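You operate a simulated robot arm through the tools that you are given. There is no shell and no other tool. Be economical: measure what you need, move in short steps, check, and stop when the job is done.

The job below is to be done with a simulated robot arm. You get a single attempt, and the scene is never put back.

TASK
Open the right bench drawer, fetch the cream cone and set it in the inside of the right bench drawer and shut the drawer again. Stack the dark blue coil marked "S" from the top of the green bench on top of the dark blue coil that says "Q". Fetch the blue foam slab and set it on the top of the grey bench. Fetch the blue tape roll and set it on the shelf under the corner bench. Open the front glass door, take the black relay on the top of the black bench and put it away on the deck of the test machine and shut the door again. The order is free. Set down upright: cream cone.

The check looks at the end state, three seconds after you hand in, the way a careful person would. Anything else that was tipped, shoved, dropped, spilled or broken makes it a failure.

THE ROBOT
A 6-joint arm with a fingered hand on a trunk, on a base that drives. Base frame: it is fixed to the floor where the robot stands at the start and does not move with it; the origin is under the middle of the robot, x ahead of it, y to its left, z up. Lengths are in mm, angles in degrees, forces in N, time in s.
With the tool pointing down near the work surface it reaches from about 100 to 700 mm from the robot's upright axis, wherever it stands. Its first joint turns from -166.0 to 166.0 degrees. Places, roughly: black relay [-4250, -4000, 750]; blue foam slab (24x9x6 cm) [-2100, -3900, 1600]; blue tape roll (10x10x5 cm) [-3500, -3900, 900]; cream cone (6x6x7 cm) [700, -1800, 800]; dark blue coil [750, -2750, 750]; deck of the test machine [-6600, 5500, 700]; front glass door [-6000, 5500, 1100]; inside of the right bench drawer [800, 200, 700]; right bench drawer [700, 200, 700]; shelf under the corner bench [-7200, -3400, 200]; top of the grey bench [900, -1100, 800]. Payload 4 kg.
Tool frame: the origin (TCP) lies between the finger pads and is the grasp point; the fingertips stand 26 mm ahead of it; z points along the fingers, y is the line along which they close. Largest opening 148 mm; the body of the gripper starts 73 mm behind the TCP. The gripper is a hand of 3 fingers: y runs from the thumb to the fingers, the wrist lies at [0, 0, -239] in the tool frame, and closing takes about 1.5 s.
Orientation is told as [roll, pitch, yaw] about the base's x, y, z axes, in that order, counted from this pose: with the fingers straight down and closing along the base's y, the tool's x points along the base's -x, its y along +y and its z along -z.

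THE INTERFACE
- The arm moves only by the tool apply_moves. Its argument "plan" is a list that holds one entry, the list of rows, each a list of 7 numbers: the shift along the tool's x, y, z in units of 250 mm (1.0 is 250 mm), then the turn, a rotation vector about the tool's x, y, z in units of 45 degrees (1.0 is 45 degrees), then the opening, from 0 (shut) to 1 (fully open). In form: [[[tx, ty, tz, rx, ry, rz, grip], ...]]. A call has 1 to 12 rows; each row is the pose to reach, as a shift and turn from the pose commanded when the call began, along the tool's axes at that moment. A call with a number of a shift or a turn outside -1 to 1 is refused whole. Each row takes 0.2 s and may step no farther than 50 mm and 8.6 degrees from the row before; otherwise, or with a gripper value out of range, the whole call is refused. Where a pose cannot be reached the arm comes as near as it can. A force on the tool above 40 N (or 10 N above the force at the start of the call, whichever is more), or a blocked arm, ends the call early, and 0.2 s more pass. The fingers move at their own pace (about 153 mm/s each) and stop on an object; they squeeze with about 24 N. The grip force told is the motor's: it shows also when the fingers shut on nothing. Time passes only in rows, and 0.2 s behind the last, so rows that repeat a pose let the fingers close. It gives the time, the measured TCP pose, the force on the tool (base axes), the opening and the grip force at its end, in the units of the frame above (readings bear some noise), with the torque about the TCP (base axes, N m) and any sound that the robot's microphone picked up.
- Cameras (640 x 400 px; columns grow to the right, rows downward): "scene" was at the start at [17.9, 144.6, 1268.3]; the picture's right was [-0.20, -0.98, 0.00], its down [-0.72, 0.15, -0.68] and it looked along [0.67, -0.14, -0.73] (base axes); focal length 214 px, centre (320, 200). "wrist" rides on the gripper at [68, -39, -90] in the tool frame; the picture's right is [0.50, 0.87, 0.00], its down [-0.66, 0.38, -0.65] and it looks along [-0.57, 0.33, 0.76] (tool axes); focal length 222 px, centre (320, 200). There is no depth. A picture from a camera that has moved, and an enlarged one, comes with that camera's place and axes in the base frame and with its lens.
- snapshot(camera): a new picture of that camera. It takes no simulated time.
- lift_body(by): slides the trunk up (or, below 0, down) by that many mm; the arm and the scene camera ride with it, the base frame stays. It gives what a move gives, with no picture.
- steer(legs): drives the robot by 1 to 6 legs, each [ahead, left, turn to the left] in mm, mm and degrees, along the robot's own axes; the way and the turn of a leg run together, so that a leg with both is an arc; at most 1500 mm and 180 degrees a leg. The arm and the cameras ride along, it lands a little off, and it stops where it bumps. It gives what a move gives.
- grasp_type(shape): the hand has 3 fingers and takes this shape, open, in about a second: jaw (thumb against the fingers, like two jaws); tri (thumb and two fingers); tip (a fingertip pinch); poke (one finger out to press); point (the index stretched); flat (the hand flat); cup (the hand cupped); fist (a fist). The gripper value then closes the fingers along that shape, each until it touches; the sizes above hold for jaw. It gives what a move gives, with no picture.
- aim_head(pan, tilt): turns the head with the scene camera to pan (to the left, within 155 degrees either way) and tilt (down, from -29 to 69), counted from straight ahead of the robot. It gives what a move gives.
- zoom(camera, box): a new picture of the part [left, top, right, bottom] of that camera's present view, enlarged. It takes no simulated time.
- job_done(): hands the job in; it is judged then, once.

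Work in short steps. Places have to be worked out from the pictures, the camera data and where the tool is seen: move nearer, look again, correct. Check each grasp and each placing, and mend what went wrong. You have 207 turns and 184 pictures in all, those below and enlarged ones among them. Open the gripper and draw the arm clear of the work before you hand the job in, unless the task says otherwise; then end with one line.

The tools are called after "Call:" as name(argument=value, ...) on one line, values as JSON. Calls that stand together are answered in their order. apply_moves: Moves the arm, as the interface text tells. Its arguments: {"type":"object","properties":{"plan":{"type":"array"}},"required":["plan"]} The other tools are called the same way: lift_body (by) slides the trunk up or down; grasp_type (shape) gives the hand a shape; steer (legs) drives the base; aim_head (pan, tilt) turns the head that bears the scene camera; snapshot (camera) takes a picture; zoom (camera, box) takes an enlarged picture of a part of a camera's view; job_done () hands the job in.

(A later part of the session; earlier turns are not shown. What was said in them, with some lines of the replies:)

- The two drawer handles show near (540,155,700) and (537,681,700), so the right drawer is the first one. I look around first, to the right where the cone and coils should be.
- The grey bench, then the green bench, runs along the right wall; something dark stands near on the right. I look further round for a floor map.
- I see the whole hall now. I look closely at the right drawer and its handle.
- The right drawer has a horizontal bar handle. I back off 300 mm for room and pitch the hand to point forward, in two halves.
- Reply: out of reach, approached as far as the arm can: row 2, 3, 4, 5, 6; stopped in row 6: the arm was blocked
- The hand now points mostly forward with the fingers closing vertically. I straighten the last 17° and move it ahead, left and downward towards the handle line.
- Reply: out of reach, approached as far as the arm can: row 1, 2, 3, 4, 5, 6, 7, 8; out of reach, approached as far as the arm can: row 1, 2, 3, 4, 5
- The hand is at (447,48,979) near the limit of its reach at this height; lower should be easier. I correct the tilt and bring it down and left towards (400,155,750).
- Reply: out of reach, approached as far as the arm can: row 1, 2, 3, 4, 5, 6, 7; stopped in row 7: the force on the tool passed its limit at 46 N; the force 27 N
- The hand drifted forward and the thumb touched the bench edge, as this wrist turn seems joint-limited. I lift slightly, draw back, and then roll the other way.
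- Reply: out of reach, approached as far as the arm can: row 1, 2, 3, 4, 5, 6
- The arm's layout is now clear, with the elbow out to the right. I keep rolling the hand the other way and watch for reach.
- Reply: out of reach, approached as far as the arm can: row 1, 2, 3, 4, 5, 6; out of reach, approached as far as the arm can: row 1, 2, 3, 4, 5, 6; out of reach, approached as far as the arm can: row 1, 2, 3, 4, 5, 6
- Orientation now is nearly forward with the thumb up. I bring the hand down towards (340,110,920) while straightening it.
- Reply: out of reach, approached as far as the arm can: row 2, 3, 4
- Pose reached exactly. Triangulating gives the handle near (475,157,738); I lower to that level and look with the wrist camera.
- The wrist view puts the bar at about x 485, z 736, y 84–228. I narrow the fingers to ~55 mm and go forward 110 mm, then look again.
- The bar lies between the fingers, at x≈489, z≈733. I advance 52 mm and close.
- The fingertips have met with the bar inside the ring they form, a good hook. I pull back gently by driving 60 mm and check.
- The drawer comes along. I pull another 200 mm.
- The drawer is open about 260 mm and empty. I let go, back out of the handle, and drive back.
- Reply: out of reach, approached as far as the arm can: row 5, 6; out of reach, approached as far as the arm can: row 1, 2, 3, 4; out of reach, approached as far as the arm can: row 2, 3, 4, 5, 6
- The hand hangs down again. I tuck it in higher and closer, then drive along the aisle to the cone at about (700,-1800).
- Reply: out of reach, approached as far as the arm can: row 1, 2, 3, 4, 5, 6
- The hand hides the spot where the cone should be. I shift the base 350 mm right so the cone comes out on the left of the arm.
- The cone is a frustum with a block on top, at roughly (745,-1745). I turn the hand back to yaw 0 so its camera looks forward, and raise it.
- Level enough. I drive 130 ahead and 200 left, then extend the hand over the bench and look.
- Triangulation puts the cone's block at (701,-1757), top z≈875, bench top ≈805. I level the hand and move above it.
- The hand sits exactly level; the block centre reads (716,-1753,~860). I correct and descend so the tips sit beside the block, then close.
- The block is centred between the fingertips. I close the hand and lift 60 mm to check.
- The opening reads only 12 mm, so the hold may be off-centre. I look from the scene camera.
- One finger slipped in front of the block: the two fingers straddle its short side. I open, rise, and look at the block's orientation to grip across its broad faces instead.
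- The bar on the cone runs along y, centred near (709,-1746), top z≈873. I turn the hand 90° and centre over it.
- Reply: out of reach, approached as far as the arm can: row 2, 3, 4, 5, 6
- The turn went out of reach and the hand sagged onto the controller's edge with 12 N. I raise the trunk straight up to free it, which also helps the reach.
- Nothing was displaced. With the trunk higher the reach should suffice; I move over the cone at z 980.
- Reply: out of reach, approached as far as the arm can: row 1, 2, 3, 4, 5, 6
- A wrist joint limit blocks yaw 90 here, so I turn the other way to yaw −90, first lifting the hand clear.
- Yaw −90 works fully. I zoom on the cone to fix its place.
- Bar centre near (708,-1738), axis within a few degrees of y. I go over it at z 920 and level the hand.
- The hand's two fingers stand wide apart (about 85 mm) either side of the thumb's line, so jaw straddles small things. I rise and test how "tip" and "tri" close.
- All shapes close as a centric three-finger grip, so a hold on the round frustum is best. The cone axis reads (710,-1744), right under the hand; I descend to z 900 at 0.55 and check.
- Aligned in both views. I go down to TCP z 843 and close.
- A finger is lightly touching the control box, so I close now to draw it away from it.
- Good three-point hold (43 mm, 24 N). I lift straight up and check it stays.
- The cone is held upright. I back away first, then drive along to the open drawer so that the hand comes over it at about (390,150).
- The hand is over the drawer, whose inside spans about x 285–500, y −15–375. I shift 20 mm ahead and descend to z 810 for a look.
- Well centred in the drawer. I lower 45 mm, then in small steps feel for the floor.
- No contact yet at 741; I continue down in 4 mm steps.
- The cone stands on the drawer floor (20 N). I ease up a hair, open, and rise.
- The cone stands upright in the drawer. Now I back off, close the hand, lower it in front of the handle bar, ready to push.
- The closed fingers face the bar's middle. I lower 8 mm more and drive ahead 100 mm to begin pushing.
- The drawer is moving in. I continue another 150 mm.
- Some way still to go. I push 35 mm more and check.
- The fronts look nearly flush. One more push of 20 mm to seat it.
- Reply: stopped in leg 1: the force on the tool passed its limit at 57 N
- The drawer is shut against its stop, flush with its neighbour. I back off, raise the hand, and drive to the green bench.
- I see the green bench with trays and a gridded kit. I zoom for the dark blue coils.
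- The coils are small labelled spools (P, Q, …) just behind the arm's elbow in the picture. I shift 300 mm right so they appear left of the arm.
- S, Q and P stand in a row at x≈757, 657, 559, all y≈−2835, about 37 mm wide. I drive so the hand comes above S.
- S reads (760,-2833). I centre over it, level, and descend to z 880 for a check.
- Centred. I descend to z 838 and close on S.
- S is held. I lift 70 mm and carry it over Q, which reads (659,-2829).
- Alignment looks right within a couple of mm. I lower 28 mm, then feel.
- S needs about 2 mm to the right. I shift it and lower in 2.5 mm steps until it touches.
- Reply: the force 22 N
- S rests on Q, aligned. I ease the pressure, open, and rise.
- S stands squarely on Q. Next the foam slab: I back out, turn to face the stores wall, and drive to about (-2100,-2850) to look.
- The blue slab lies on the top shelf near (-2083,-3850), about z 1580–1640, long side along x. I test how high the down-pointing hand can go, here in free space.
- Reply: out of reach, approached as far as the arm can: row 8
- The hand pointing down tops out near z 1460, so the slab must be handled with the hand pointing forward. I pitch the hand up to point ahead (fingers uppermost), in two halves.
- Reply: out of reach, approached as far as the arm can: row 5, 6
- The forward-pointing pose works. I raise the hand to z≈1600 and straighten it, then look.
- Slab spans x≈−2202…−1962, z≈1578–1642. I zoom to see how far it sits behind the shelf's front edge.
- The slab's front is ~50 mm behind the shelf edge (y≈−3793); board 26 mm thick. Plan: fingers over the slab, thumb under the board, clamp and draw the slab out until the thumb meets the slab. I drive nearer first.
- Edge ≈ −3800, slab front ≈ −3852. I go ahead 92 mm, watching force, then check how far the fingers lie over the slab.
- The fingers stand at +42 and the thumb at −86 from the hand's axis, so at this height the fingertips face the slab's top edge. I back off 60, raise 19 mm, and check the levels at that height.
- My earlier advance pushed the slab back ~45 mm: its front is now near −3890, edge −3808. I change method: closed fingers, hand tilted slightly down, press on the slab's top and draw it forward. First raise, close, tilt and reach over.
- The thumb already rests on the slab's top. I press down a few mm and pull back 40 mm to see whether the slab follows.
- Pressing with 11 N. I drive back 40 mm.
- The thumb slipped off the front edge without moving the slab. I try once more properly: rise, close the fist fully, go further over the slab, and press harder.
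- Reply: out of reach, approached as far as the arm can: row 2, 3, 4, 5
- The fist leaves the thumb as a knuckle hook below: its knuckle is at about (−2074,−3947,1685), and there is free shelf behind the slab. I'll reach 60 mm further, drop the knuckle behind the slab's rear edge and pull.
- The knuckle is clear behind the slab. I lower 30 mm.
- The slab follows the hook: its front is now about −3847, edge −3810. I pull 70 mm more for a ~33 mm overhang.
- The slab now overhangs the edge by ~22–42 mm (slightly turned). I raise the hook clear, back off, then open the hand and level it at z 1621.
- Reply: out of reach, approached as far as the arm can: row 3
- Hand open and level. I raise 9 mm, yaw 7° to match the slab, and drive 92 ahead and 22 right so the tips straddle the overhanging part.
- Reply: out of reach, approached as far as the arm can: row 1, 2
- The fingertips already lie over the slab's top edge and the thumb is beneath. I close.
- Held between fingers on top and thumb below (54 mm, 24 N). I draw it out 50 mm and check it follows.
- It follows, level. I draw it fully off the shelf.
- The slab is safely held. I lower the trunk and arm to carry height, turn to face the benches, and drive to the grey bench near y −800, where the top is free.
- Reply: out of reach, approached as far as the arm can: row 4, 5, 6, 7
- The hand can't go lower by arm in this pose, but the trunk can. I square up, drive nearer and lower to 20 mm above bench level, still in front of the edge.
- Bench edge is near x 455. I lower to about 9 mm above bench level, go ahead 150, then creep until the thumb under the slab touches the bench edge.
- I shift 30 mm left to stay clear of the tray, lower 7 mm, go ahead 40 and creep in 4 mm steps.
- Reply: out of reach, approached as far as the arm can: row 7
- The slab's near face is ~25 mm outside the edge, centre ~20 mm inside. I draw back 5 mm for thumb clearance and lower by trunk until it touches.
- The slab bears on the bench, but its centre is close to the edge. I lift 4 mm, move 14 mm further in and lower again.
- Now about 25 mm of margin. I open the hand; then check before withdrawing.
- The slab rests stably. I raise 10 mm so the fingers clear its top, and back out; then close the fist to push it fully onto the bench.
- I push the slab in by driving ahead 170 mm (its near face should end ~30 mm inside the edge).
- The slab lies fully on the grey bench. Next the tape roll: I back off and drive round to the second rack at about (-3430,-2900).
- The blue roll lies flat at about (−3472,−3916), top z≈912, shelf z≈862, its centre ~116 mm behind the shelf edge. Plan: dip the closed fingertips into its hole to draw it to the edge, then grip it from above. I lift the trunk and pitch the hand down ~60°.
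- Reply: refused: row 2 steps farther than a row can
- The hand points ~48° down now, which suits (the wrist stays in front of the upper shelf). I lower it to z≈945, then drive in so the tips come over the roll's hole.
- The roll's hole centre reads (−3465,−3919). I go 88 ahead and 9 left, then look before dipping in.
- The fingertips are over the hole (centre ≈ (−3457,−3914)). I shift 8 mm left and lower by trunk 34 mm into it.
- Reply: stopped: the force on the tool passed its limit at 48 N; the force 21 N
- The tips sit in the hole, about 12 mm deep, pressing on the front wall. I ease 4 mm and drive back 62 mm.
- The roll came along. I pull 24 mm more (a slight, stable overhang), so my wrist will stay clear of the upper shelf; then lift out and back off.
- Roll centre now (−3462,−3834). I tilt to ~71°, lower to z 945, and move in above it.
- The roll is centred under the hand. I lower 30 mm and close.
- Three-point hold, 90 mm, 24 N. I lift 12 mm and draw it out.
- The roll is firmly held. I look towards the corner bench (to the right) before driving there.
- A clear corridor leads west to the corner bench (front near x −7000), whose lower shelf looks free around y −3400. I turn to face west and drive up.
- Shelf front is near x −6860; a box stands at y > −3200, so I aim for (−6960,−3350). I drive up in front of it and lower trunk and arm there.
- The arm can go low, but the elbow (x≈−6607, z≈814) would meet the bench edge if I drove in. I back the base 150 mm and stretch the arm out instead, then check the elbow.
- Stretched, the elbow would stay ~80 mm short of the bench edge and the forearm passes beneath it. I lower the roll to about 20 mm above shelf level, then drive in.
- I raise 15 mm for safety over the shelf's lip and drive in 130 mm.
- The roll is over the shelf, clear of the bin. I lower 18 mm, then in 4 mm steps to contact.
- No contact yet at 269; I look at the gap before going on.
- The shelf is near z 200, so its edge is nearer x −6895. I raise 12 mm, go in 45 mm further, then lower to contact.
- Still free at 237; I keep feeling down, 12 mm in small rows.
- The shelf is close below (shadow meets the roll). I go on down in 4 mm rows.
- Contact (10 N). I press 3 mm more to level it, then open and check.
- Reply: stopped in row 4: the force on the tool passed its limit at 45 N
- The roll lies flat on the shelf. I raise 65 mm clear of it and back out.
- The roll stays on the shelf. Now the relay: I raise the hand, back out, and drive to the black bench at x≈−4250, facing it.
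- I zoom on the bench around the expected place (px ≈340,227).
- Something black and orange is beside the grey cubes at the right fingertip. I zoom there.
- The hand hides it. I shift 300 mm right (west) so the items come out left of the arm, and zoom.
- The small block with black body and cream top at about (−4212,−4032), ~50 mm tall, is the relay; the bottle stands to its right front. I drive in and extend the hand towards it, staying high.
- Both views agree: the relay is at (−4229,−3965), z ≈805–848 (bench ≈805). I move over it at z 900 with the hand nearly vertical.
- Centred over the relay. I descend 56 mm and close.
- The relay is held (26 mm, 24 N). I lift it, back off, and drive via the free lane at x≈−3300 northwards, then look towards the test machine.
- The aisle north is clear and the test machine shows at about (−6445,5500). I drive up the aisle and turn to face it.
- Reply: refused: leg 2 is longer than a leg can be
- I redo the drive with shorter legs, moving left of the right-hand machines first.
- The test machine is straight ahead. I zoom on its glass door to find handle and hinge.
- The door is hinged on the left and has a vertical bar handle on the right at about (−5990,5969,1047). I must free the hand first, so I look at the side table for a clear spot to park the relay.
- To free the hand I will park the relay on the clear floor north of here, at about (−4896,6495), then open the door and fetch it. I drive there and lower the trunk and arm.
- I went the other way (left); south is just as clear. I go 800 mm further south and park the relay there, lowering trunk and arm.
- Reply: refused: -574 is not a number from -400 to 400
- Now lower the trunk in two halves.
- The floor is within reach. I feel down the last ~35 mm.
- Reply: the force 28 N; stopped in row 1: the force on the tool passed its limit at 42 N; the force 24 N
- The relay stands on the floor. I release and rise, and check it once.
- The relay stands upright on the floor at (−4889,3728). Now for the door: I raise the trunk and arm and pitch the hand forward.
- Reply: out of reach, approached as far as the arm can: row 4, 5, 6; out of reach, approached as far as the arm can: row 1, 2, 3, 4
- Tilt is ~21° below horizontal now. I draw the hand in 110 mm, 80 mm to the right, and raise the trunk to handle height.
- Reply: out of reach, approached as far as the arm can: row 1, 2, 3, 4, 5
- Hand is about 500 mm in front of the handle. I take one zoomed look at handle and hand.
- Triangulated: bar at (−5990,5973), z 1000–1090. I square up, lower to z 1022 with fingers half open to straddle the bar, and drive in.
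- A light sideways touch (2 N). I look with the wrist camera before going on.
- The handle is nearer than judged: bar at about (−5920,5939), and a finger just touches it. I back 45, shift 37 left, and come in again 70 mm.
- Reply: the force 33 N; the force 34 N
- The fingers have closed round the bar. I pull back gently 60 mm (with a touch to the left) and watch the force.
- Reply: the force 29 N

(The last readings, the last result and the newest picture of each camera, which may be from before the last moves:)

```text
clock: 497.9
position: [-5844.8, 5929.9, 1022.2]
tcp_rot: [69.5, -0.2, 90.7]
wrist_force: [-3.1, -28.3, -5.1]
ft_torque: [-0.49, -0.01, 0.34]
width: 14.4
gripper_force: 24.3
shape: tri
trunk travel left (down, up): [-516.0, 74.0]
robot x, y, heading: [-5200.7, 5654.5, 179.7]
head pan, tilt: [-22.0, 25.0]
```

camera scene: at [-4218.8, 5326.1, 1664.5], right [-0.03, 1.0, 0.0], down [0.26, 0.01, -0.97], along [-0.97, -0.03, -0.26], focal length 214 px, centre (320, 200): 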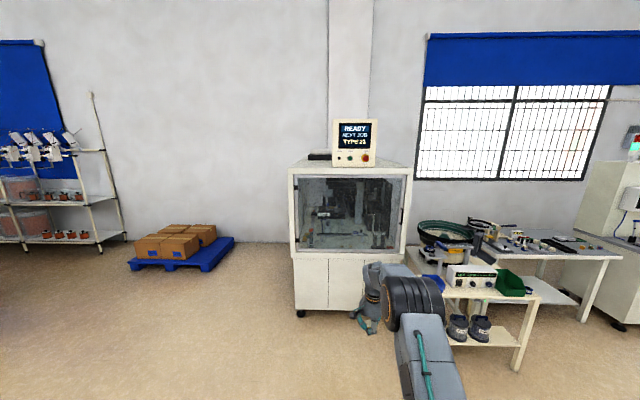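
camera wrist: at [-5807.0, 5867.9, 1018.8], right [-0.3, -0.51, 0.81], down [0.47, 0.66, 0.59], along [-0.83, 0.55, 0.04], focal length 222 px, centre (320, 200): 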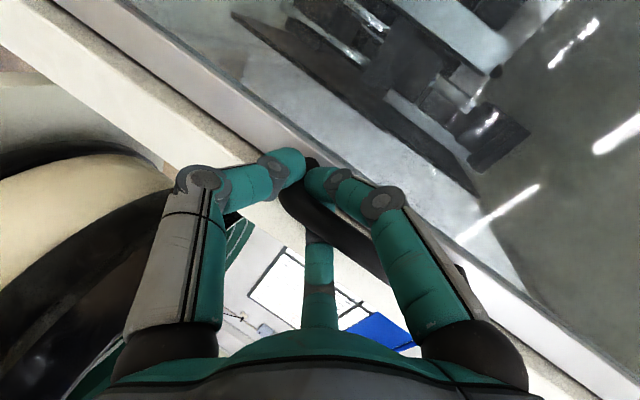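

It follows. The door turns about its left hinge, so I carry the robot round the hinge with it: short arc legs, right turn with back-left motion.

Call:
steer(legs=[[-50, 63, -5], [-50, 63, -5]])

```text
clock: 499.3
position: [-5770.1, 5913.3, 1025.1]
tcp_rot: [69.5, 0.0, 86.3]
wrist_force: [-3.1, -9.5, 7.2]
ft_torque: [-0.1, 0.1, 0.13]
width: 12.5
gripper_force: 24.4
shape: tri
trunk travel left (down, up): [-516.0, 74.0]
robot x, y, heading: [-5151.0, 5581.3, 174.8]
head pan, tilt: [-22.0, 25.0]
stopped in leg 2: the force on the tool passed its limit at 45 N (the readings are from after the stop); the commanded pose is now the measured one
```

Stopped by a force peak, now relaxed; the door is ~9° open. I continue in separate small arcs.

Call:
steer(legs=[[-50, 60, -5]])

Call:
steer(legs=[[-50, 60, -5]])

Call:
steer(legs=[[-50, 60, -5]])

```text
clock: 500.7
position: [-5700.8, 5894.1, 1025.8]
tcp_rot: [69.9, 0.1, 81.8]
wrist_force: [-2.1, -9.4, 7.4]
ft_torque: [-0.18, 0.12, 0.18]
width: 12.3
gripper_force: 24.0
shape: tri
trunk travel left (down, up): [-516.0, 74.0]
robot x, y, heading: [-5110.7, 5514.4, 169.8]
head pan, tilt: [-22.0, 25.0]
stopped in leg 1: the force on the tool passed its limit at 42 N (the readings are from after the stop); the commanded pose is now the measured one
```

```text
clock: 501.7
position: [-5630.2, 5874.1, 1026.0]
tcp_rot: [69.7, -0.1, 76.9]
wrist_force: [-10.0, -27.5, 11.7]
ft_torque: [-0.29, 0.28, 0.36]
width: 11.6
gripper_force: 24.2
shape: tri
trunk travel left (down, up): [-516.0, 74.0]
robot x, y, heading: [-5074.2, 5449.5, 164.9]
head pan, tilt: [-22.0, 25.0]
```

```text
clock: 502.8
position: [-5563.3, 5844.0, 1026.0]
tcp_rot: [69.8, -0.1, 72.0]
wrist_force: [-15.9, -35.7, 14.1]
ft_torque: [-0.32, 0.4, 0.3]
width: 11.3
gripper_force: 23.6
shape: tri
trunk travel left (down, up): [-516.0, 74.0]
robot x, y, heading: [-5045.2, 5374.9, 159.8]
head pan, tilt: [-22.0, 25.0]
```

The path shows the hinge at about (−5905,5254), radius ~680; the door is ~30° open. I continue with arcs for that hinge.

Call:
steer(legs=[[-33, 74, -5], [-36, 67, -5]])

Call:
steer(legs=[[-36, 67, -5], [-36, 67, -5]])

```text
clock: 504.5
position: [-5467.8, 5776.2, 1026.0]
tcp_rot: [69.9, 0.1, 62.1]
wrist_force: [11.0, 15.1, 9.6]
ft_torque: [-0.07, -0.02, 0.27]
width: 11.5
gripper_force: 23.6
shape: tri
trunk travel left (down, up): [-516.0, 74.0]
robot x, y, heading: [-5044.8, 5217.3, 149.6]
head pan, tilt: [-22.0, 25.0]
```

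```text
clock: 505.9
position: [-5405.8, 5730.0, 1031.0]
tcp_rot: [70.6, 0.1, 54.7]
wrist_force: [7.6, 8.0, 5.1]
ft_torque: [-0.04, 0.15, 0.21]
width: 10.3
gripper_force: 24.2
shape: tri
trunk travel left (down, up): [-516.0, 74.0]
robot x, y, heading: [-5054.1, 5118.9, 142.5]
head pan, tilt: [-22.0, 25.0]
stopped in leg 2: the force on the tool passed its limit at 43 N (the readings are from after the stop); the commanded pose is now the measured one
```

Now ~45° open; fit: hinge (−5905,5231), radius 705. I continue.

Call:
steer(legs=[[-40, 65, -5]])

Call:
steer(legs=[[-38, 65, -5]])

Call:
steer(legs=[[-38, 65, -5]])

Call:
steer(legs=[[-38, 65, -5]])

```text
clock: 507.1
position: [-5359.0, 5689.3, 1031.3]
tcp_rot: [70.7, 0.1, 49.1]
wrist_force: [7.2, 7.9, 0.6]
ft_torque: [-0.15, 0.28, 0.2]
width: 10.5
gripper_force: 24.5
shape: tri
trunk travel left (down, up): [-516.0, 74.0]
robot x, y, heading: [-5060.9, 5050.3, 137.9]
head pan, tilt: [-22.0, 25.0]
stopped in leg 1: the force on the tool passed its limit at 42 N (the readings are from after the stop); the commanded pose is now the measured one
```

```text
clock: 508.2
position: [-5315.0, 5644.7, 1031.8]
tcp_rot: [70.8, 0.2, 43.3]
wrist_force: [7.9, 7.0, -1.4]
ft_torque: [-0.16, 0.29, 0.26]
width: 10.4
gripper_force: 24.4
shape: tri
trunk travel left (down, up): [-516.0, 74.0]
robot x, y, heading: [-5078.7, 4977.5, 132.8]
head pan, tilt: [-22.0, 25.0]
stopped in leg 1: the force on the tool passed its limit at 41 N (the readings are from after the stop); the commanded pose is now the measured one
```

```text
clock: 509.3
position: [-5276.9, 5602.5, 1033.0]
tcp_rot: [70.9, 0.4, 38.2]
wrist_force: [9.9, 7.2, -2.1]
ft_torque: [-0.19, 0.38, 0.26]
width: 10.4
gripper_force: 24.4
shape: tri
trunk travel left (down, up): [-516.0, 74.0]
robot x, y, heading: [-5100.7, 4919.3, 128.3]
head pan, tilt: [-22.0, 25.0]
stopped in leg 1: the force on the tool passed its limit at 43 N (the readings are from after the stop); the commanded pose is now the measured one
```

```text
clock: 510.3
position: [-5245.1, 5561.2, 1032.4]
tcp_rot: [71.1, 0.5, 33.4]
wrist_force: [11.6, 8.3, -3.4]
ft_torque: [-0.22, 0.45, 0.38]
width: 10.9
gripper_force: 23.9
shape: tri
trunk travel left (down, up): [-516.0, 74.0]
robot x, y, heading: [-5120.3, 4863.1, 124.3]
head pan, tilt: [-22.0, 25.0]
stopped in leg 1: the force on the tool passed its limit at 44 N (the readings are from after the stop); the commanded pose is now the measured one
```

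The door is ~62° open but the grip now fights. I let go, retreat, go round the door's edge and push it further open from the inside with the fist.

Call:
apply_moves(plan=[[[0, 0, 0, 0, 0, 0, 0.5], [0, 0, 0, 0, 0, 0, 0.6], [0, 0, 0, 0, 0, 0, 0.6], [0, 0, -0.1, 0, 0, 0, 0.6], [0, 0, -0.25, 0, 0, 0, 0.6]]])

Call:
steer(legs=[[-100, 0, 0], [-310, -454, 0], [0, 0, 55.7], [0, -760, 0]])

Call:
aim_head(pan=0, tilt=25)

Call:
snapshot(camera="scene")

```text
clock: 511.5
position: [-5213.3, 5511.7, 1057.3]
tcp_rot: [70.7, 0.6, 33.7]
wrist_force: [-0.6, -0.5, 0.4]
ft_torque: [0.01, -0.01, 0.03]
width: 88.8
gripper_force: 0.0
shape: tri
trunk travel left (down, up): [-516.0, 74.0]
robot x, y, heading: [-5122.0, 4861.3, 124.4]
head pan, tilt: [-22.0, 25.0]
```

```text
clock: 521.6
position: [-5100.6, 5822.7, 1058.8]
tcp_rot: [70.7, 0.7, 89.5]
wrist_force: [0.2, 0.3, 0.3]
ft_torque: [0.01, 0.01, -0.02]
width: 88.7
gripper_force: 0.1
shape: tri
trunk travel left (down, up): [-516.0, 74.0]
robot x, y, heading: [-4510.4, 5534.1, -179.9]
head pan, tilt: [-22.0, 25.0]
```

```text
clock: 522.5
position: [-5099.0, 5823.4, 1057.0]
tcp_rot: [70.7, 0.6, 89.5]
wrist_force: [0.5, 0.1, -0.1]
ft_torque: [-0.01, 0.02, 0.01]
width: 88.6
gripper_force: 0.1
shape: tri
trunk travel left (down, up): [-516.0, 74.0]
robot x, y, heading: [-4509.9, 5528.5, -179.7]
head pan, tilt: [0.0, 25.0]
```

```text
4 pictures are left
camera scene: at [-4542.5, 5372.1, 1588.3], right [0.0, 1.0, 0.0], down [0.42, 0.0, -0.91], along [-0.91, 0.0, -0.42], focal length 214 px, centre (320, 200)
```

scene: 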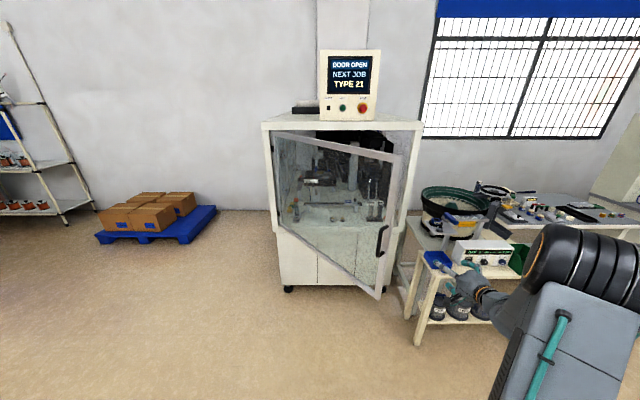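

The panel reads "DOOR OPEN"; the door stands at ~55° (hinge really near (−5985,5050), radius ~905). I bring the hand in line with the base, make a fist, and sweep the door wider from the inside.

Call:
apply_moves(plan=[[[0.14, 0, 0, 0, 0, 0, 0], [0.28, 0, 0, 0, 0, 0, 0], [0.42, 0, 0, 0, 0, 0, 0], [0.56, 0, 0, 0, 0, 0, 0], [0.7, 0, 0, 0, 0, 0, 0], [0.84, 0, 0, 0, 0, 0, 0], [0.98, 0, 0, 0, 0, 0, 0]]])

Call:
steer(legs=[[0, -330, 0], [215, 0, 0], [0, 420, 0], [0, 300, 0]])

```text
clock: 524.1
position: [-5123.5, 5618.9, 1125.9]
tcp_rot: [68.6, 2.7, 91.1]
wrist_force: [0.2, -0.8, 0.3]
ft_torque: [-0.01, 0.0, -0.01]
width: 0.0
gripper_force: 23.8
shape: tri
out of reach, approached as far as the arm can: row 1, 2, 3, 4, 5, 6, 7
trunk travel left (down, up): [-516.0, 74.0]
robot x, y, heading: [-4510.6, 5535.3, -179.7]
head pan, tilt: [0.0, 25.0]
```

```text
clock: 529.0
position: [-5335.7, 5678.5, 1122.9]
tcp_rot: [67.9, 2.2, 91.0]
wrist_force: [-0.4, -0.4, -0.9]
ft_torque: [-0.03, 0.01, -0.05]
width: 0.0
gripper_force: 23.6
shape: tri
trunk travel left (down, up): [-516.0, 74.0]
robot x, y, heading: [-4729.9, 5586.4, -180.0]
head pan, tilt: [0.0, 25.0]
stopped in leg 3: the robot was blocked; the commanded pose is now the measured one
```

The forearm met the door edge and blocked. I move back so the fist itself bears on the door near its edge, then follow the edge's arc.

Call:
steer(legs=[[-77, -30, 0], [-79, 218, 0], [-54, 150, 0], [-28, 155, 0], [-2, 125, 0]])

```text
clock: 534.4
position: [-5095.0, 5058.5, 1122.4]
tcp_rot: [67.9, 2.1, 91.0]
wrist_force: [-0.3, 0.5, -0.1]
ft_torque: [-0.01, -0.01, 0.02]
width: 0.0
gripper_force: 24.3
shape: tri
trunk travel left (down, up): [-516.0, 74.0]
robot x, y, heading: [-4487.8, 4970.7, -179.8]
head pan, tilt: [0.0, 25.0]
```

Completed without resistance. I'll verify the door when I come back; now I fetch the relay: drive south to the parking spot and turn the hand down.

Call:
steer(legs=[[200, 400, 0], [0, 870, 0]])

Call:
apply_moves(plan=[[[0, 0, 0, 0.17, 0, 0, 0.6], [0, 0, 0, 0.34, 0, 0, 0.6], [0, 0, 0, 0.51, 0, 0, 0.6], [0, 0, 0, 0.68, 0, 0, 0.6]]])

Call:
apply_moves(plan=[[[0, 0, 0, 0.17, 0, 0, 0.6], [0, 0, 0, 0.34, 0, 0, 0.6], [0, 0, 0, 0.51, 0, 0, 0.6], [0, 0, 0, 0.67, 0, 0, 0.6]]])

Call:
lift_body(by=-400)

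```text
clock: 536.0
position: [-5166.0, 4898.6, 1119.4]
tcp_rot: [67.4, 2.1, 91.2]
wrist_force: [17.9, -4.5, 6.6]
ft_torque: [-0.46, -0.57, 0.85]
width: 0.2
gripper_force: 23.9
shape: tri
trunk travel left (down, up): [-516.0, 74.0]
robot x, y, heading: [-4567.3, 4812.0, -179.8]
head pan, tilt: [0.0, 25.0]
stopped in leg 1: the force on the tool passed its limit at 99 N (the readings are from after the stop); the commanded pose is now the measured one
```

```text
clock: 536.5
position: [-5159.8, 4911.6, 1112.8]
tcp_rot: [55.9, 2.1, 90.3]
wrist_force: [31.9, 39.7, -8.6]
ft_torque: [-1.6, 0.48, 1.93]
width: 73.1
gripper_force: 0.0
shape: tri
trunk travel left (down, up): [-516.0, 74.0]
robot x, y, heading: [-4564.1, 4810.6, 179.9]
head pan, tilt: [0.0, 25.0]
stopped in row 2: the force on the tool passed its limit at 73 N (the readings are from after the stop); the commanded pose is now the measured one
```

```text
clock: 536.8
position: [-5158.6, 4917.0, 1111.8]
tcp_rot: [52.3, 2.1, 90.1]
wrist_force: [21.4, 39.8, -3.2]
ft_torque: [-1.59, 0.96, 1.18]
width: 76.0
gripper_force: 0.1
shape: tri
trunk travel left (down, up): [-516.0, 74.0]
robot x, y, heading: [-4562.8, 4812.7, 179.6]
head pan, tilt: [0.0, 25.0]
stopped in row 1: the force on the tool passed its limit at 76 N (the readings are from after the stop); the commanded pose is now the measured one
```

```text
clock: 538.0
position: [-5159.1, 4919.2, 1041.7]
tcp_rot: [52.6, 2.2, 89.7]
wrist_force: [21.2, 39.2, 6.2]
ft_torque: [-2.21, 0.87, 1.54]
width: 79.0
gripper_force: 0.0
shape: tri
trunk travel left (down, up): [-446.0, 144.0]
robot x, y, heading: [-4561.7, 4812.9, 179.6]
head pan, tilt: [0.0, 25.0]
stopped: the force on the tool passed its limit at 165 N (the readings are from after the stop); the commanded pose is now the measured one
```

I steered the hand against the door and it loaded up; I must free it. I back straight out along the door's edge, slightly to the right.

Call:
steer(legs=[[-30, -25, 0], [-250, -20, 0]])

Call:
snapshot(camera="scene")

```text
clock: 540.3
position: [-4881.7, 4956.1, 1043.8]
tcp_rot: [52.4, 1.8, 90.1]
wrist_force: [-0.4, -1.0, 0.5]
ft_torque: [-0.01, -0.01, 0.04]
width: 88.5
gripper_force: 0.1
shape: tri
trunk travel left (down, up): [-446.0, 144.0]
robot x, y, heading: [-4284.2, 4851.9, 179.6]
head pan, tilt: [0.0, 25.0]
```

```text
3 pictures are left
camera scene: at [-4316.1, 4695.4, 1518.5], right [0.01, 1.0, 0.0], down [0.42, 0.0, -0.91], along [-0.91, 0.0, -0.42], focal length 214 px, centre (320, 200)
```

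scene: 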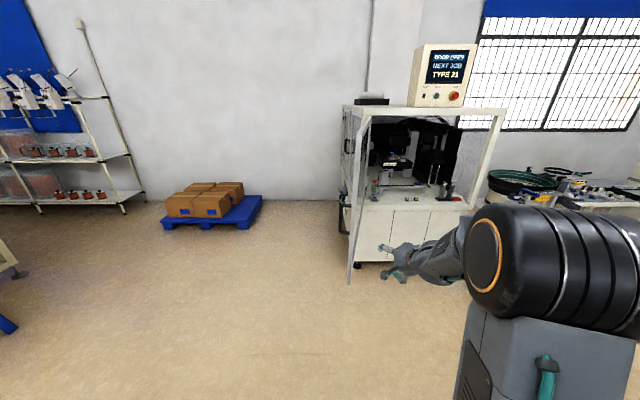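

The door is wide open (~100°) and intact. Now straight south to the relay (no forward motion), turn the hand down, and lower.

Call:
steer(legs=[[0, 1228, 0.4]])

Call:
apply_moves(plan=[[[0, 0, 0, 0.17, 0, 0, 0.6], [0, 0, 0, 0.34, 0, 0, 0.6], [0, 0, 0, 0.51, 0, 0, 0.6], [0, 0, 0, 0.68, 0, 0, 0.6], [0, 0, 0, 0.85, 0, 0, 0.6], [0, 0, 0, 1, 0, 0, 0.6]]])

Call:
lift_body(by=-400)

```text
clock: 546.5
position: [-4884.9, 3719.0, 1042.4]
tcp_rot: [52.4, 2.0, 90.6]
wrist_force: [-0.1, 0.1, 0.1]
ft_torque: [0.01, 0.01, 0.01]
width: 88.9
gripper_force: 0.0
shape: tri
trunk travel left (down, up): [-446.0, 144.0]
robot x, y, heading: [-4284.5, 3625.6, -179.7]
head pan, tilt: [0.0, 25.0]
```

```text
clock: 547.9
position: [-4885.0, 3719.5, 1041.2]
tcp_rot: [7.4, 1.9, 90.6]
wrist_force: [0.1, 0.1, 0.5]
ft_torque: [-0.01, -0.01, -0.01]
width: 89.0
gripper_force: 0.0
shape: tri
out of reach, approached as far as the arm can: row 1, 2
trunk travel left (down, up): [-446.0, 144.0]
robot x, y, heading: [-4287.7, 3621.9, -179.5]
head pan, tilt: [0.0, 25.0]
```

```text
clock: 551.8
position: [-4884.5, 3718.6, 643.0]
tcp_rot: [7.6, 2.0, 90.7]
wrist_force: [-0.1, 0.7, 0.2]
ft_torque: [-0.03, 0.02, 0.0]
width: 88.7
gripper_force: 0.1
shape: tri
trunk travel left (down, up): [-46.0, 544.0]
robot x, y, heading: [-4281.6, 3621.6, -180.0]
head pan, tilt: [0.0, 25.0]
```

Nearly exactly over it. I go down in stages, correcting 9 mm sideways and the small pitch error.

Call:
apply_moves(plan=[[[-0.006, -0.02, 0.16, 0, -0.007, 0, 0.6], [-0.012, -0.04, 0.32, 0, -0.015, 0, 0.6], [-0.018, -0.06, 0.48, 0, -0.022, 0, 0.6], [-0.024, -0.08, 0.64, 0, -0.03, 0, 0.6], [-0.03, -0.1, 0.8, 0, -0.037, 0, 0.6], [-0.036, -0.124, 0.95, 0, -0.044, 0, 0.6]]])

Call:
lift_body(by=-43)

Call:
apply_moves(plan=[[[0, -0.02, 0.16, 0, 0, 0, 0.6], [0, -0.04, 0.32, 0, 0, 0, 0.6], [0, -0.06, 0.48, 0, 0, 0, 0.6], [0, -0.08, 0.64, 0, 0, 0, 0.6], [0, -0.1, 0.78, 0, 0, 0, 0.6]]])

```text
clock: 553.1
position: [-4884.2, 3719.0, 404.2]
tcp_rot: [7.5, 0.0, 90.6]
wrist_force: [0.5, -0.8, -0.2]
ft_torque: [0.02, -0.01, -0.03]
width: 88.9
gripper_force: 0.1
shape: tri
trunk travel left (down, up): [-46.0, 544.0]
robot x, y, heading: [-4286.8, 3625.0, -179.7]
head pan, tilt: [0.0, 25.0]
```

```text
clock: 554.0
position: [-4885.4, 3719.7, 360.9]
tcp_rot: [7.6, 0.0, 90.4]
wrist_force: [-0.3, -0.2, -0.2]
ft_torque: [0.0, 0.01, 0.02]
width: 88.8
gripper_force: 0.0
shape: tri
trunk travel left (down, up): [-3.0, 587.0]
robot x, y, heading: [-4284.6, 3629.1, -179.7]
head pan, tilt: [0.0, 25.0]
```

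```text
clock: 555.2
position: [-4885.9, 3721.7, 163.3]
tcp_rot: [7.5, 0.0, 90.5]
wrist_force: [-0.3, -0.1, 1.3]
ft_torque: [0.0, 0.02, 0.0]
width: 88.9
gripper_force: 0.1
shape: tri
trunk travel left (down, up): [-3.0, 587.0]
robot x, y, heading: [-4284.7, 3624.7, -179.8]
head pan, tilt: [0.0, 25.0]
```

I'm 117 mm above the grasp height and 7 mm off sideways; I correct, descend, and close.

Call:
apply_moves(plan=[[[-0.028, -0.02, 0.14, 0, 0, 0, 0.6], [-0.028, -0.04, 0.3, 0, 0, 0, 0.6], [-0.028, -0.06, 0.46, 0, 0, 0, 0.6], [-0.028, -0.06, 0.46, 0, 0, 0, 0.4], [-0.028, -0.06, 0.46, 0, 0, 0, 0.25], [-0.028, -0.06, 0.46, 0, 0, 0, 0], [-0.028, -0.06, 0.46, 0, 0, 0, 0], [-0.028, -0.06, 0.46, 0, 0, 0, 0], [-0.028, -0.06, 0.46, 0, 0, 0, 0]]])

```text
clock: 557.2
position: [-4886.0, 3726.6, 48.8]
tcp_rot: [7.5, 0.0, 90.5]
wrist_force: [1.4, -0.2, 2.9]
ft_torque: [-0.04, -0.09, 0.02]
width: 24.6
gripper_force: 24.0
shape: tri
trunk travel left (down, up): [-3.0, 587.0]
robot x, y, heading: [-4284.3, 3624.1, -179.9]
head pan, tilt: [0.0, 25.0]
```

Relay in hand again (24.6 mm, 24 N). I raise trunk and arm, then drive round the open door to the machine front.

Call:
lift_body(by=400)

Call:
lift_body(by=170)

Call:
apply_moves(plan=[[[0, 0.02, -0.16, 0, 0, 0, 0], [0, 0.04, -0.32, 0, 0, 0, 0], [0, 0.06, -0.48, 0, 0, 0, 0], [0, 0.08, -0.64, 0, 0, 0, 0], [0, 0.1, -0.8, 0, 0, 0, 0], [0, 0.12, -0.96, 0, 0, 0, 0]]])

Call:
steer(legs=[[0, -960, 0], [0, -955, 0], [900, 0, 0]])

```text
clock: 561.0
position: [-4884.7, 3727.1, 448.2]
tcp_rot: [7.5, 0.0, 90.4]
wrist_force: [0.8, 0.3, 0.0]
ft_torque: [0.01, 0.03, -0.01]
width: 24.3
gripper_force: 23.8
shape: tri
trunk travel left (down, up): [-403.0, 187.0]
robot x, y, heading: [-4282.8, 3626.0, -179.8]
head pan, tilt: [0.0, 25.0]
```

```text
clock: 563.0
position: [-4885.2, 3726.6, 618.3]
tcp_rot: [7.5, 0.0, 90.5]
wrist_force: [-0.2, -0.4, -0.1]
ft_torque: [0.02, 0.0, 0.0]
width: 24.3
gripper_force: 23.9
shape: tri
trunk travel left (down, up): [-573.0, 17.0]
robot x, y, heading: [-4283.4, 3621.2, -179.8]
head pan, tilt: [0.0, 25.0]
```

```text
clock: 564.4
position: [-4884.6, 3726.4, 860.4]
tcp_rot: [7.4, 0.0, 90.3]
wrist_force: [0.3, -0.5, -0.6]
ft_torque: [0.03, 0.0, -0.02]
width: 24.4
gripper_force: 24.1
shape: tri
trunk travel left (down, up): [-573.0, 17.0]
robot x, y, heading: [-4288.7, 3625.1, -179.8]
head pan, tilt: [0.0, 25.0]
```

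```text
clock: 578.4
position: [-5783.8, 5668.1, 861.3]
tcp_rot: [7.4, 0.0, 89.9]
wrist_force: [0.2, 0.0, -1.1]
ft_torque: [0.0, 0.03, 0.0]
width: 24.3
gripper_force: 24.0
shape: tri
trunk travel left (down, up): [-573.0, 17.0]
robot x, y, heading: [-5182.7, 5563.6, 179.5]
head pan, tilt: [0.0, 25.0]
```

I enter the opening: 200 ahead and 33 left, then look at the deck.

Call:
steer(legs=[[200, 33, 0.5]])

Call:
snapshot(camera="wrist")

```text
clock: 580.0
position: [-5983.4, 5631.0, 860.5]
tcp_rot: [7.5, 0.0, 90.2]
wrist_force: [0.1, -0.3, -0.3]
ft_torque: [0.0, -0.01, 0.01]
width: 24.3
gripper_force: 24.3
shape: tri
trunk travel left (down, up): [-573.0, 17.0]
robot x, y, heading: [-5385.8, 5527.6, -179.7]
head pan, tilt: [0.0, 25.0]
```

```text
2 pictures are left
camera wrist: at [-5934.2, 5563.5, 946.0], right [-0.86, -0.5, 0.11], down [-0.29, 0.65, 0.7], along [-0.43, 0.56, -0.71], focal length 222 px, centre (320, 200)
```

wrist: 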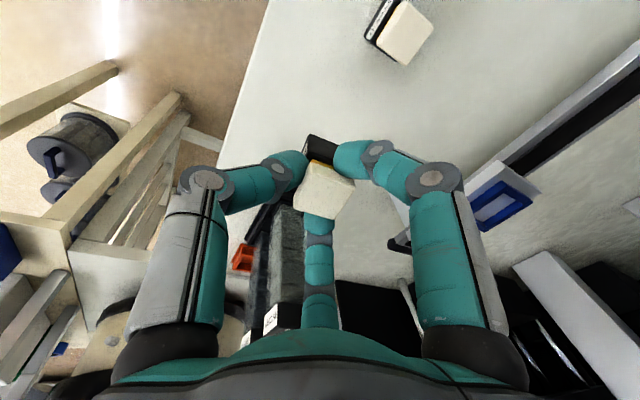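

The deck's front edge is near x −5932 and a clear patch lies around (−6030,5643). I go 45 ahead, 12 right, lower 82 mm by trunk, then feel for the deck.

Call:
steer(legs=[[45, -12, 0]])

Call:
lift_body(by=-82)

Call:
lift_body(by=-8)

Call:
lift_body(by=-5)

```text
clock: 580.9
position: [-6027.9, 5643.1, 859.2]
tcp_rot: [7.4, 0.0, 90.3]
wrist_force: [-0.3, 0.4, 0.4]
ft_torque: [-0.03, 0.0, 0.03]
width: 24.3
gripper_force: 23.9
shape: tri
trunk travel left (down, up): [-573.0, 17.0]
robot x, y, heading: [-5426.7, 5541.5, -180.1]
head pan, tilt: [0.0, 25.0]
```

```text
clock: 582.1
position: [-6027.3, 5644.4, 778.2]
tcp_rot: [7.5, -0.1, 90.3]
wrist_force: [-0.6, -0.3, -0.1]
ft_torque: [-0.01, -0.03, 0.0]
width: 24.3
gripper_force: 24.4
shape: tri
trunk travel left (down, up): [-491.0, 99.0]
robot x, y, heading: [-5428.6, 5543.1, -180.1]
head pan, tilt: [0.0, 25.0]
```

```text
clock: 582.6
position: [-6027.5, 5643.6, 771.7]
tcp_rot: [7.5, 0.0, 90.3]
wrist_force: [-0.4, 0.6, -0.6]
ft_torque: [0.02, -0.01, -0.03]
width: 24.3
gripper_force: 24.1
shape: tri
trunk travel left (down, up): [-483.0, 107.0]
robot x, y, heading: [-5429.9, 5542.2, -180.0]
head pan, tilt: [0.0, 25.0]
```

```text
clock: 583.2
position: [-6028.0, 5643.3, 767.5]
tcp_rot: [7.6, 0.0, 90.4]
wrist_force: [-0.7, 1.0, 9.6]
ft_torque: [-0.11, -0.08, -0.01]
width: 24.9
gripper_force: 23.7
shape: tri
trunk travel left (down, up): [-478.0, 112.0]
robot x, y, heading: [-5429.2, 5541.0, -179.8]
head pan, tilt: [0.0, 25.0]
```

Contact (10 N). I release with a small opening and rise 110 mm.

Call:
apply_moves(plan=[[[0, 0, 0, 0, 0, 0, 0.25], [0, 0, 0, 0, 0, 0, 0.38], [0, 0, 0, 0, 0, 0, 0.38], [0, 0, 0, 0, 0, 0, 0.38]]])

Call:
lift_body(by=108)

Call:
steer(legs=[[-350, 0, 0]])

```text
clock: 584.2
position: [-6028.2, 5642.9, 765.7]
tcp_rot: [7.4, 0.0, 90.3]
wrist_force: [-0.8, 0.4, 0.1]
ft_torque: [-0.04, 0.02, 0.03]
width: 55.8
gripper_force: 0.0
shape: tri
trunk travel left (down, up): [-478.0, 112.0]
robot x, y, heading: [-5429.9, 5537.5, -179.9]
head pan, tilt: [0.0, 25.0]
```

```text
clock: 585.6
position: [-6028.5, 5643.0, 872.6]
tcp_rot: [7.5, 0.0, 90.3]
wrist_force: [0.4, -0.3, 0.9]
ft_torque: [-0.03, 0.01, -0.02]
width: 56.1
gripper_force: 0.0
shape: tri
trunk travel left (down, up): [-586.0, 4.0]
robot x, y, heading: [-5430.4, 5542.8, -180.0]
head pan, tilt: [0.0, 25.0]
```

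```text
clock: 587.8
position: [-5680.6, 5645.3, 875.1]
tcp_rot: [7.6, 0.0, 90.2]
wrist_force: [0.6, -0.3, -0.4]
ft_torque: [0.0, 0.0, -0.02]
width: 55.8
gripper_force: 0.1
shape: tri
trunk travel left (down, up): [-586.0, 4.0]
robot x, y, heading: [-5085.0, 5541.8, -180.0]
head pan, tilt: [0.0, 25.0]
```

The relay stands on the deck. To shut the door I back out, make a fist offset to the right, go round the door's edge to its outer side.

Call:
steer(legs=[[-700, 0, 0]])

Call:
apply_moves(plan=[[[-0.15, 0, 0, 0, 0, 0, 0], [-0.3, 0, 0, 0, 0, 0, 0], [-0.45, 0, 0, 0, 0, 0, 0], [-0.6, 0, 0, 0, 0, 0, 0], [-0.6, 0, 0, 0, 0, 0, 0], [-0.6, 0, 0, 0, 0, 0, 0], [-0.6, 0, 0, 0, 0, 0, 0]]])

Call:
steer(legs=[[0, 1020, 0]])

```text
clock: 591.7
position: [-4981.5, 5640.9, 873.4]
tcp_rot: [7.5, 0.0, 90.9]
wrist_force: [0.4, 0.6, -0.2]
ft_torque: [-0.03, 0.0, -0.02]
width: 55.9
gripper_force: 0.0
shape: tri
trunk travel left (down, up): [-586.0, 4.0]
robot x, y, heading: [-4380.2, 5546.2, -179.3]
head pan, tilt: [0.0, 25.0]
```

```text
clock: 593.3
position: [-4982.4, 5792.1, 873.5]
tcp_rot: [7.5, -0.1, 90.9]
wrist_force: [-0.1, 0.8, -0.7]
ft_torque: [0.0, -0.01, -0.02]
width: 0.1
gripper_force: 24.2
shape: tri
trunk travel left (down, up): [-586.0, 4.0]
robot x, y, heading: [-4377.9, 5547.5, -179.2]
head pan, tilt: [0.0, 25.0]
```

```text
clock: 598.6
position: [-4969.3, 4765.0, 874.2]
tcp_rot: [7.5, 0.0, 91.0]
wrist_force: [-0.1, 0.3, -0.6]
ft_torque: [0.0, -0.01, -0.03]
width: 0.3
gripper_force: 23.9
shape: tri
trunk travel left (down, up): [-586.0, 4.0]
robot x, y, heading: [-4365.7, 4521.2, -179.1]
head pan, tilt: [0.0, 25.0]
```

Now on the outer side of the door. I go in 165 mm and sweep the door round along its arc.

Call:
steer(legs=[[165, 0, -0.8], [-24, -235, 0], [16, -222, 0], [73, -210, 0], [125, -184, 0]])

```text
clock: 599.8
position: [-5073.8, 4770.2, 868.7]
tcp_rot: [6.5, 0.6, 89.9]
wrist_force: [-0.4, 0.9, 0.9]
ft_torque: [-0.01, -0.01, 0.02]
width: 0.0
gripper_force: 24.0
shape: tri
trunk travel left (down, up): [-586.0, 4.0]
robot x, y, heading: [-4482.1, 4518.9, -179.9]
head pan, tilt: [0.0, 25.0]
stopped in leg 1: the robot was blocked; the commanded pose is now the measured one
```

The door stands wider than thought, its edge right at the hand. I go around it: back 60, 140 further south, in 165, then sweep north.

Call:
steer(legs=[[-60, 0, 0], [0, 145, 0], [165, 0, 0]])

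Call:
steer(legs=[[-66, -372, 0], [16, -222, 0], [73, -210, 0], [125, -184, 0]])

```text
clock: 602.8
position: [-5181.7, 4624.8, 867.1]
tcp_rot: [6.5, 0.5, 90.0]
wrist_force: [0.7, -0.4, 0.4]
ft_torque: [0.01, 0.0, 0.03]
width: 0.0
gripper_force: 24.0
shape: tri
trunk travel left (down, up): [-586.0, 4.0]
robot x, y, heading: [-4588.0, 4376.0, -180.1]
head pan, tilt: [0.0, 25.0]
```

```text
clock: 607.7
position: [-5202.8, 5404.8, 869.4]
tcp_rot: [6.7, 0.5, 90.4]
wrist_force: [0.2, 0.7, 0.1]
ft_torque: [0.01, 0.01, 0.01]
width: 0.0
gripper_force: 24.3
shape: tri
trunk travel left (down, up): [-586.0, 4.0]
robot x, y, heading: [-4607.8, 5156.7, -179.7]
head pan, tilt: [0.0, 25.0]
stopped in leg 3: the robot was blocked; the commanded pose is now the measured one
```

The wrist, not the fist, was bearing on the door. I'll push with the hand pointing forward instead: back off, pitch the hand up, turn the base to face the door squarely.

Call:
steer(legs=[[-200, 60, 0]])

Call:
apply_moves(plan=[[[0, 0, 0, -0.18, 0, 0, 0], [0, 0, 0, -0.36, 0, 0, 0], [0, 0, 0, -0.54, 0, 0, 0], [0, 0, 0, -0.72, 0, 0, 0], [0, 0, 0, -0.9, 0, 0, 0]]])

Call:
apply_moves(plan=[[[0, 0.08, 0, -0.15, 0, 0, 0], [0, 0.16, 0, -0.3, 0, 0, 0], [0, 0.24, 0, -0.45, 0, 0, 0], [0, 0.32, 0, -0.5, 0, 0, 0], [0, 0.4, 0, -0.5, 0, 0, 0]]])

Call:
steer(legs=[[0, 400, 0], [0, 0, -58]])

```text
clock: 609.4
position: [-5002.7, 5346.2, 868.0]
tcp_rot: [6.6, 0.4, 90.5]
wrist_force: [0.1, 0.9, -0.4]
ft_torque: [0.01, 0.0, 0.03]
width: 0.0
gripper_force: 24.4
shape: tri
trunk travel left (down, up): [-586.0, 4.0]
robot x, y, heading: [-4405.7, 5095.2, -179.7]
head pan, tilt: [0.0, 25.0]
```

```text
clock: 610.5
position: [-5020.1, 5363.7, 882.2]
tcp_rot: [46.6, 1.4, 90.6]
wrist_force: [0.3, -0.2, -0.3]
ft_torque: [0.01, -0.02, 0.01]
width: 0.0
gripper_force: 23.5
shape: tri
out of reach, approached as far as the arm can: row 5
trunk travel left (down, up): [-586.0, 4.0]
robot x, y, heading: [-4405.0, 5097.8, -179.8]
head pan, tilt: [0.0, 25.0]
```

```text
clock: 611.8
position: [-5121.3, 5394.4, 979.0]
tcp_rot: [68.6, 1.6, 91.2]
wrist_force: [0.4, -0.7, -0.1]
ft_torque: [0.01, -0.04, -0.01]
width: 0.3
gripper_force: 24.1
shape: tri
out of reach, approached as far as the arm can: row 1, 2, 3, 4, 5
trunk travel left (down, up): [-586.0, 4.0]
robot x, y, heading: [-4405.9, 5095.9, -179.9]
head pan, tilt: [0.0, 25.0]
```

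```text
clock: 616.8
position: [-4534.3, 5463.6, 977.5]
tcp_rot: [68.6, 1.6, 33.2]
wrist_force: [-0.8, -0.5, 0.0]
ft_torque: [0.01, 0.01, -0.01]
width: 0.3
gripper_force: 23.9
shape: tri
trunk travel left (down, up): [-586.0, 4.0]
robot x, y, heading: [-4404.2, 4697.7, 122.4]
head pan, tilt: [0.0, 25.0]
```

Heading 122°, hand forward. I move to face the door's outer side, then swing round the hinge with left-turning arcs to push it shut.

Call:
steer(legs=[[232, 632, 0], [110, 0, 0]])

Call:
steer(legs=[[86, -136, 10], [86, -136, 10]])

Call:
steer(legs=[[86, -136, 10], [86, -136, 10]])

```text
clock: 621.3
position: [-5248.6, 5416.4, 977.0]
tcp_rot: [68.5, 1.5, 33.0]
wrist_force: [-0.2, -0.6, -0.1]
ft_torque: [-0.02, 0.0, -0.01]
width: 0.0
gripper_force: 24.0
shape: tri
trunk travel left (down, up): [-586.0, 4.0]
robot x, y, heading: [-5123.0, 4653.5, 122.0]
head pan, tilt: [0.0, 25.0]
```

```text
clock: 623.8
position: [-5416.0, 5635.8, 978.4]
tcp_rot: [68.4, 1.7, 53.0]
wrist_force: [-0.3, 0.0, -0.4]
ft_torque: [0.0, 0.02, -0.01]
width: 0.0
gripper_force: 24.2
shape: tri
trunk travel left (down, up): [-586.0, 4.0]
robot x, y, heading: [-5036.4, 4963.7, 142.2]
head pan, tilt: [0.0, 25.0]
```

```text
clock: 626.2
position: [-5651.2, 5783.6, 977.2]
tcp_rot: [68.6, 1.7, 73.0]
wrist_force: [0.3, 0.4, 0.1]
ft_torque: [-0.02, 0.0, -0.01]
width: 0.0
gripper_force: 24.3
shape: tri
trunk travel left (down, up): [-586.0, 4.0]
robot x, y, heading: [-5062.6, 5282.6, 162.4]
head pan, tilt: [0.0, 25.0]
```

~23° remain. I continue the arc, then push straight in until it seats.

Call:
steer(legs=[[86, -136, 10], [65, -105, 7.5]])

Call:
steer(legs=[[60, 0, 0]])

Call:
steer(legs=[[40, 0, 0]])

```text
clock: 628.5
position: [-5885.9, 5845.4, 976.5]
tcp_rot: [68.6, 1.7, 90.5]
wrist_force: [0.2, -0.4, -0.1]
ft_torque: [0.03, -0.04, 0.02]
width: 0.1
gripper_force: 24.2
shape: tri
trunk travel left (down, up): [-586.0, 4.0]
robot x, y, heading: [-5175.7, 5543.7, 179.8]
head pan, tilt: [0.0, 25.0]
```

```text
clock: 629.4
position: [-5918.6, 5845.4, 973.5]
tcp_rot: [67.9, 2.0, 90.4]
wrist_force: [11.7, -0.8, -1.3]
ft_torque: [-0.02, -0.11, 0.04]
width: 0.1
gripper_force: 23.6
shape: tri
trunk travel left (down, up): [-586.0, 4.0]
robot x, y, heading: [-5213.8, 5540.8, 179.8]
head pan, tilt: [0.0, 25.0]
stopped in leg 1: the force on the tool passed its limit at 74 N (the readings are from after the stop); the commanded pose is now the measured one
```

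```text
clock: 630.1
position: [-5921.9, 5847.0, 970.2]
tcp_rot: [67.4, 2.0, 90.1]
wrist_force: [23.3, -3.1, 3.5]
ft_torque: [0.02, -0.06, 0.1]
width: 0.4
gripper_force: 23.9
shape: tri
trunk travel left (down, up): [-586.0, 4.0]
robot x, y, heading: [-5221.2, 5542.7, 179.4]
head pan, tilt: [0.0, 25.0]
stopped in leg 1: the force on the tool passed its limit at 55 N (the readings are from after the stop); the commanded pose is now the measured one
```

The door met a hard stop (74 N), so it should be shut. I back well off and check the panel.

Call:
steer(legs=[[-900, 0, 0]])

Call:
snapshot(camera="scene")

```text
clock: 634.9
position: [-5017.2, 5838.9, 970.1]
tcp_rot: [67.4, 2.0, 90.5]
wrist_force: [0.2, 0.9, -0.2]
ft_torque: [0.01, -0.03, -0.04]
width: 0.0
gripper_force: 23.5
shape: tri
trunk travel left (down, up): [-586.0, 4.0]
robot x, y, heading: [-4311.8, 5538.9, -179.9]
head pan, tilt: [0.0, 25.0]
```

```text
1 pictures are left
camera scene: at [-4343.0, 5377.5, 1658.5], right [0.0, 1.0, 0.0], down [0.42, 0.0, -0.91], along [-0.91, 0.0, -0.42], focal length 214 px, centre (320, 200)
```

scene: 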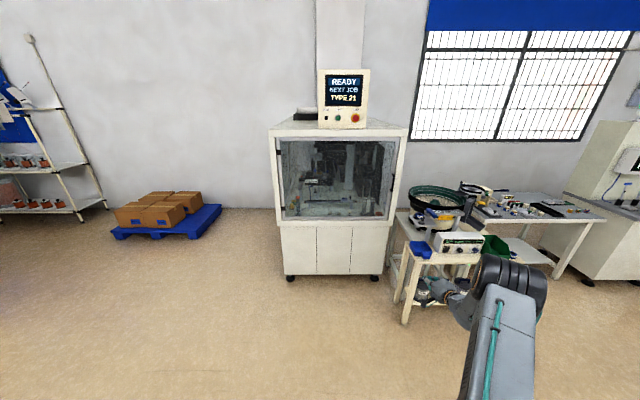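

The panel shows READY: the door is shut. I use the last picture to check the relay on the deck.

Call:
zoom(camera="scene", box=[275, 130, 405, 230])

```text
4.00 times, centred on (340, 180) of scene
camera zoom: at [-4343.0, 5377.5, 1658.5], right [0.0, 1.0, 0.0], down [0.42, 0.0, -0.91], along [-0.91, 0.0, -0.42], focal length 858 px, centre (240, 280)
```

zoom: 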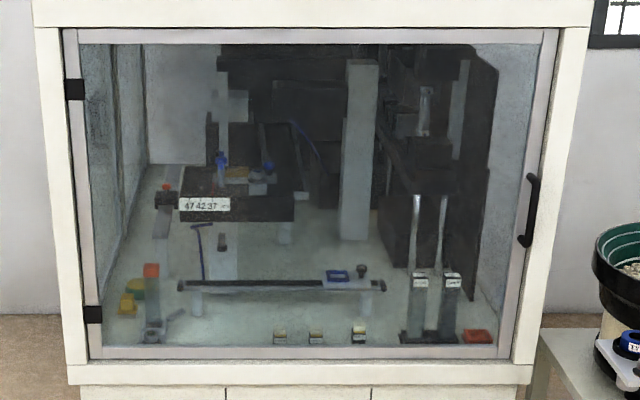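

The relay stands upright on the deck behind the shut door. I open the hand and hand in.

Call:
apply_moves(plan=[[[0, 0, 0, 0, 0, 0, 1], [0, 0, 0, 0, 0, 0, 1], [0, 0, 0, 0, 0, 0, 1], [0, 0, 0, 0, 0, 0, 1]]])

Call:
job_done()

```text
clock: 635.9
position: [-5016.2, 5840.7, 969.8]
tcp_rot: [67.3, 2.0, 90.5]
wrist_force: [-0.2, -0.7, 0.0]
ft_torque: [0.03, 0.01, 0.01]
width: 147.8
gripper_force: 0.1
shape: tri
trunk travel left (down, up): [-586.0, 4.0]
robot x, y, heading: [-4313.8, 5539.4, -180.1]
head pan, tilt: [0.0, 25.0]
```

```text
The job is handed in.
```

All five parts are done and handed in: cone upright in the shut right drawer, coil S on Q, foam slab on the grey bench, tape roll on the corner-bench shelf, and relay on the test machine's deck with the door shut. Along the way the hand brushed a bench edge, pressed lightly on a control box on the grey bench and once pushed hard against the machine's glass door (165 N). I saw nothing moved or broken from these, but I didn't re-check the cone after shutting the drawer.
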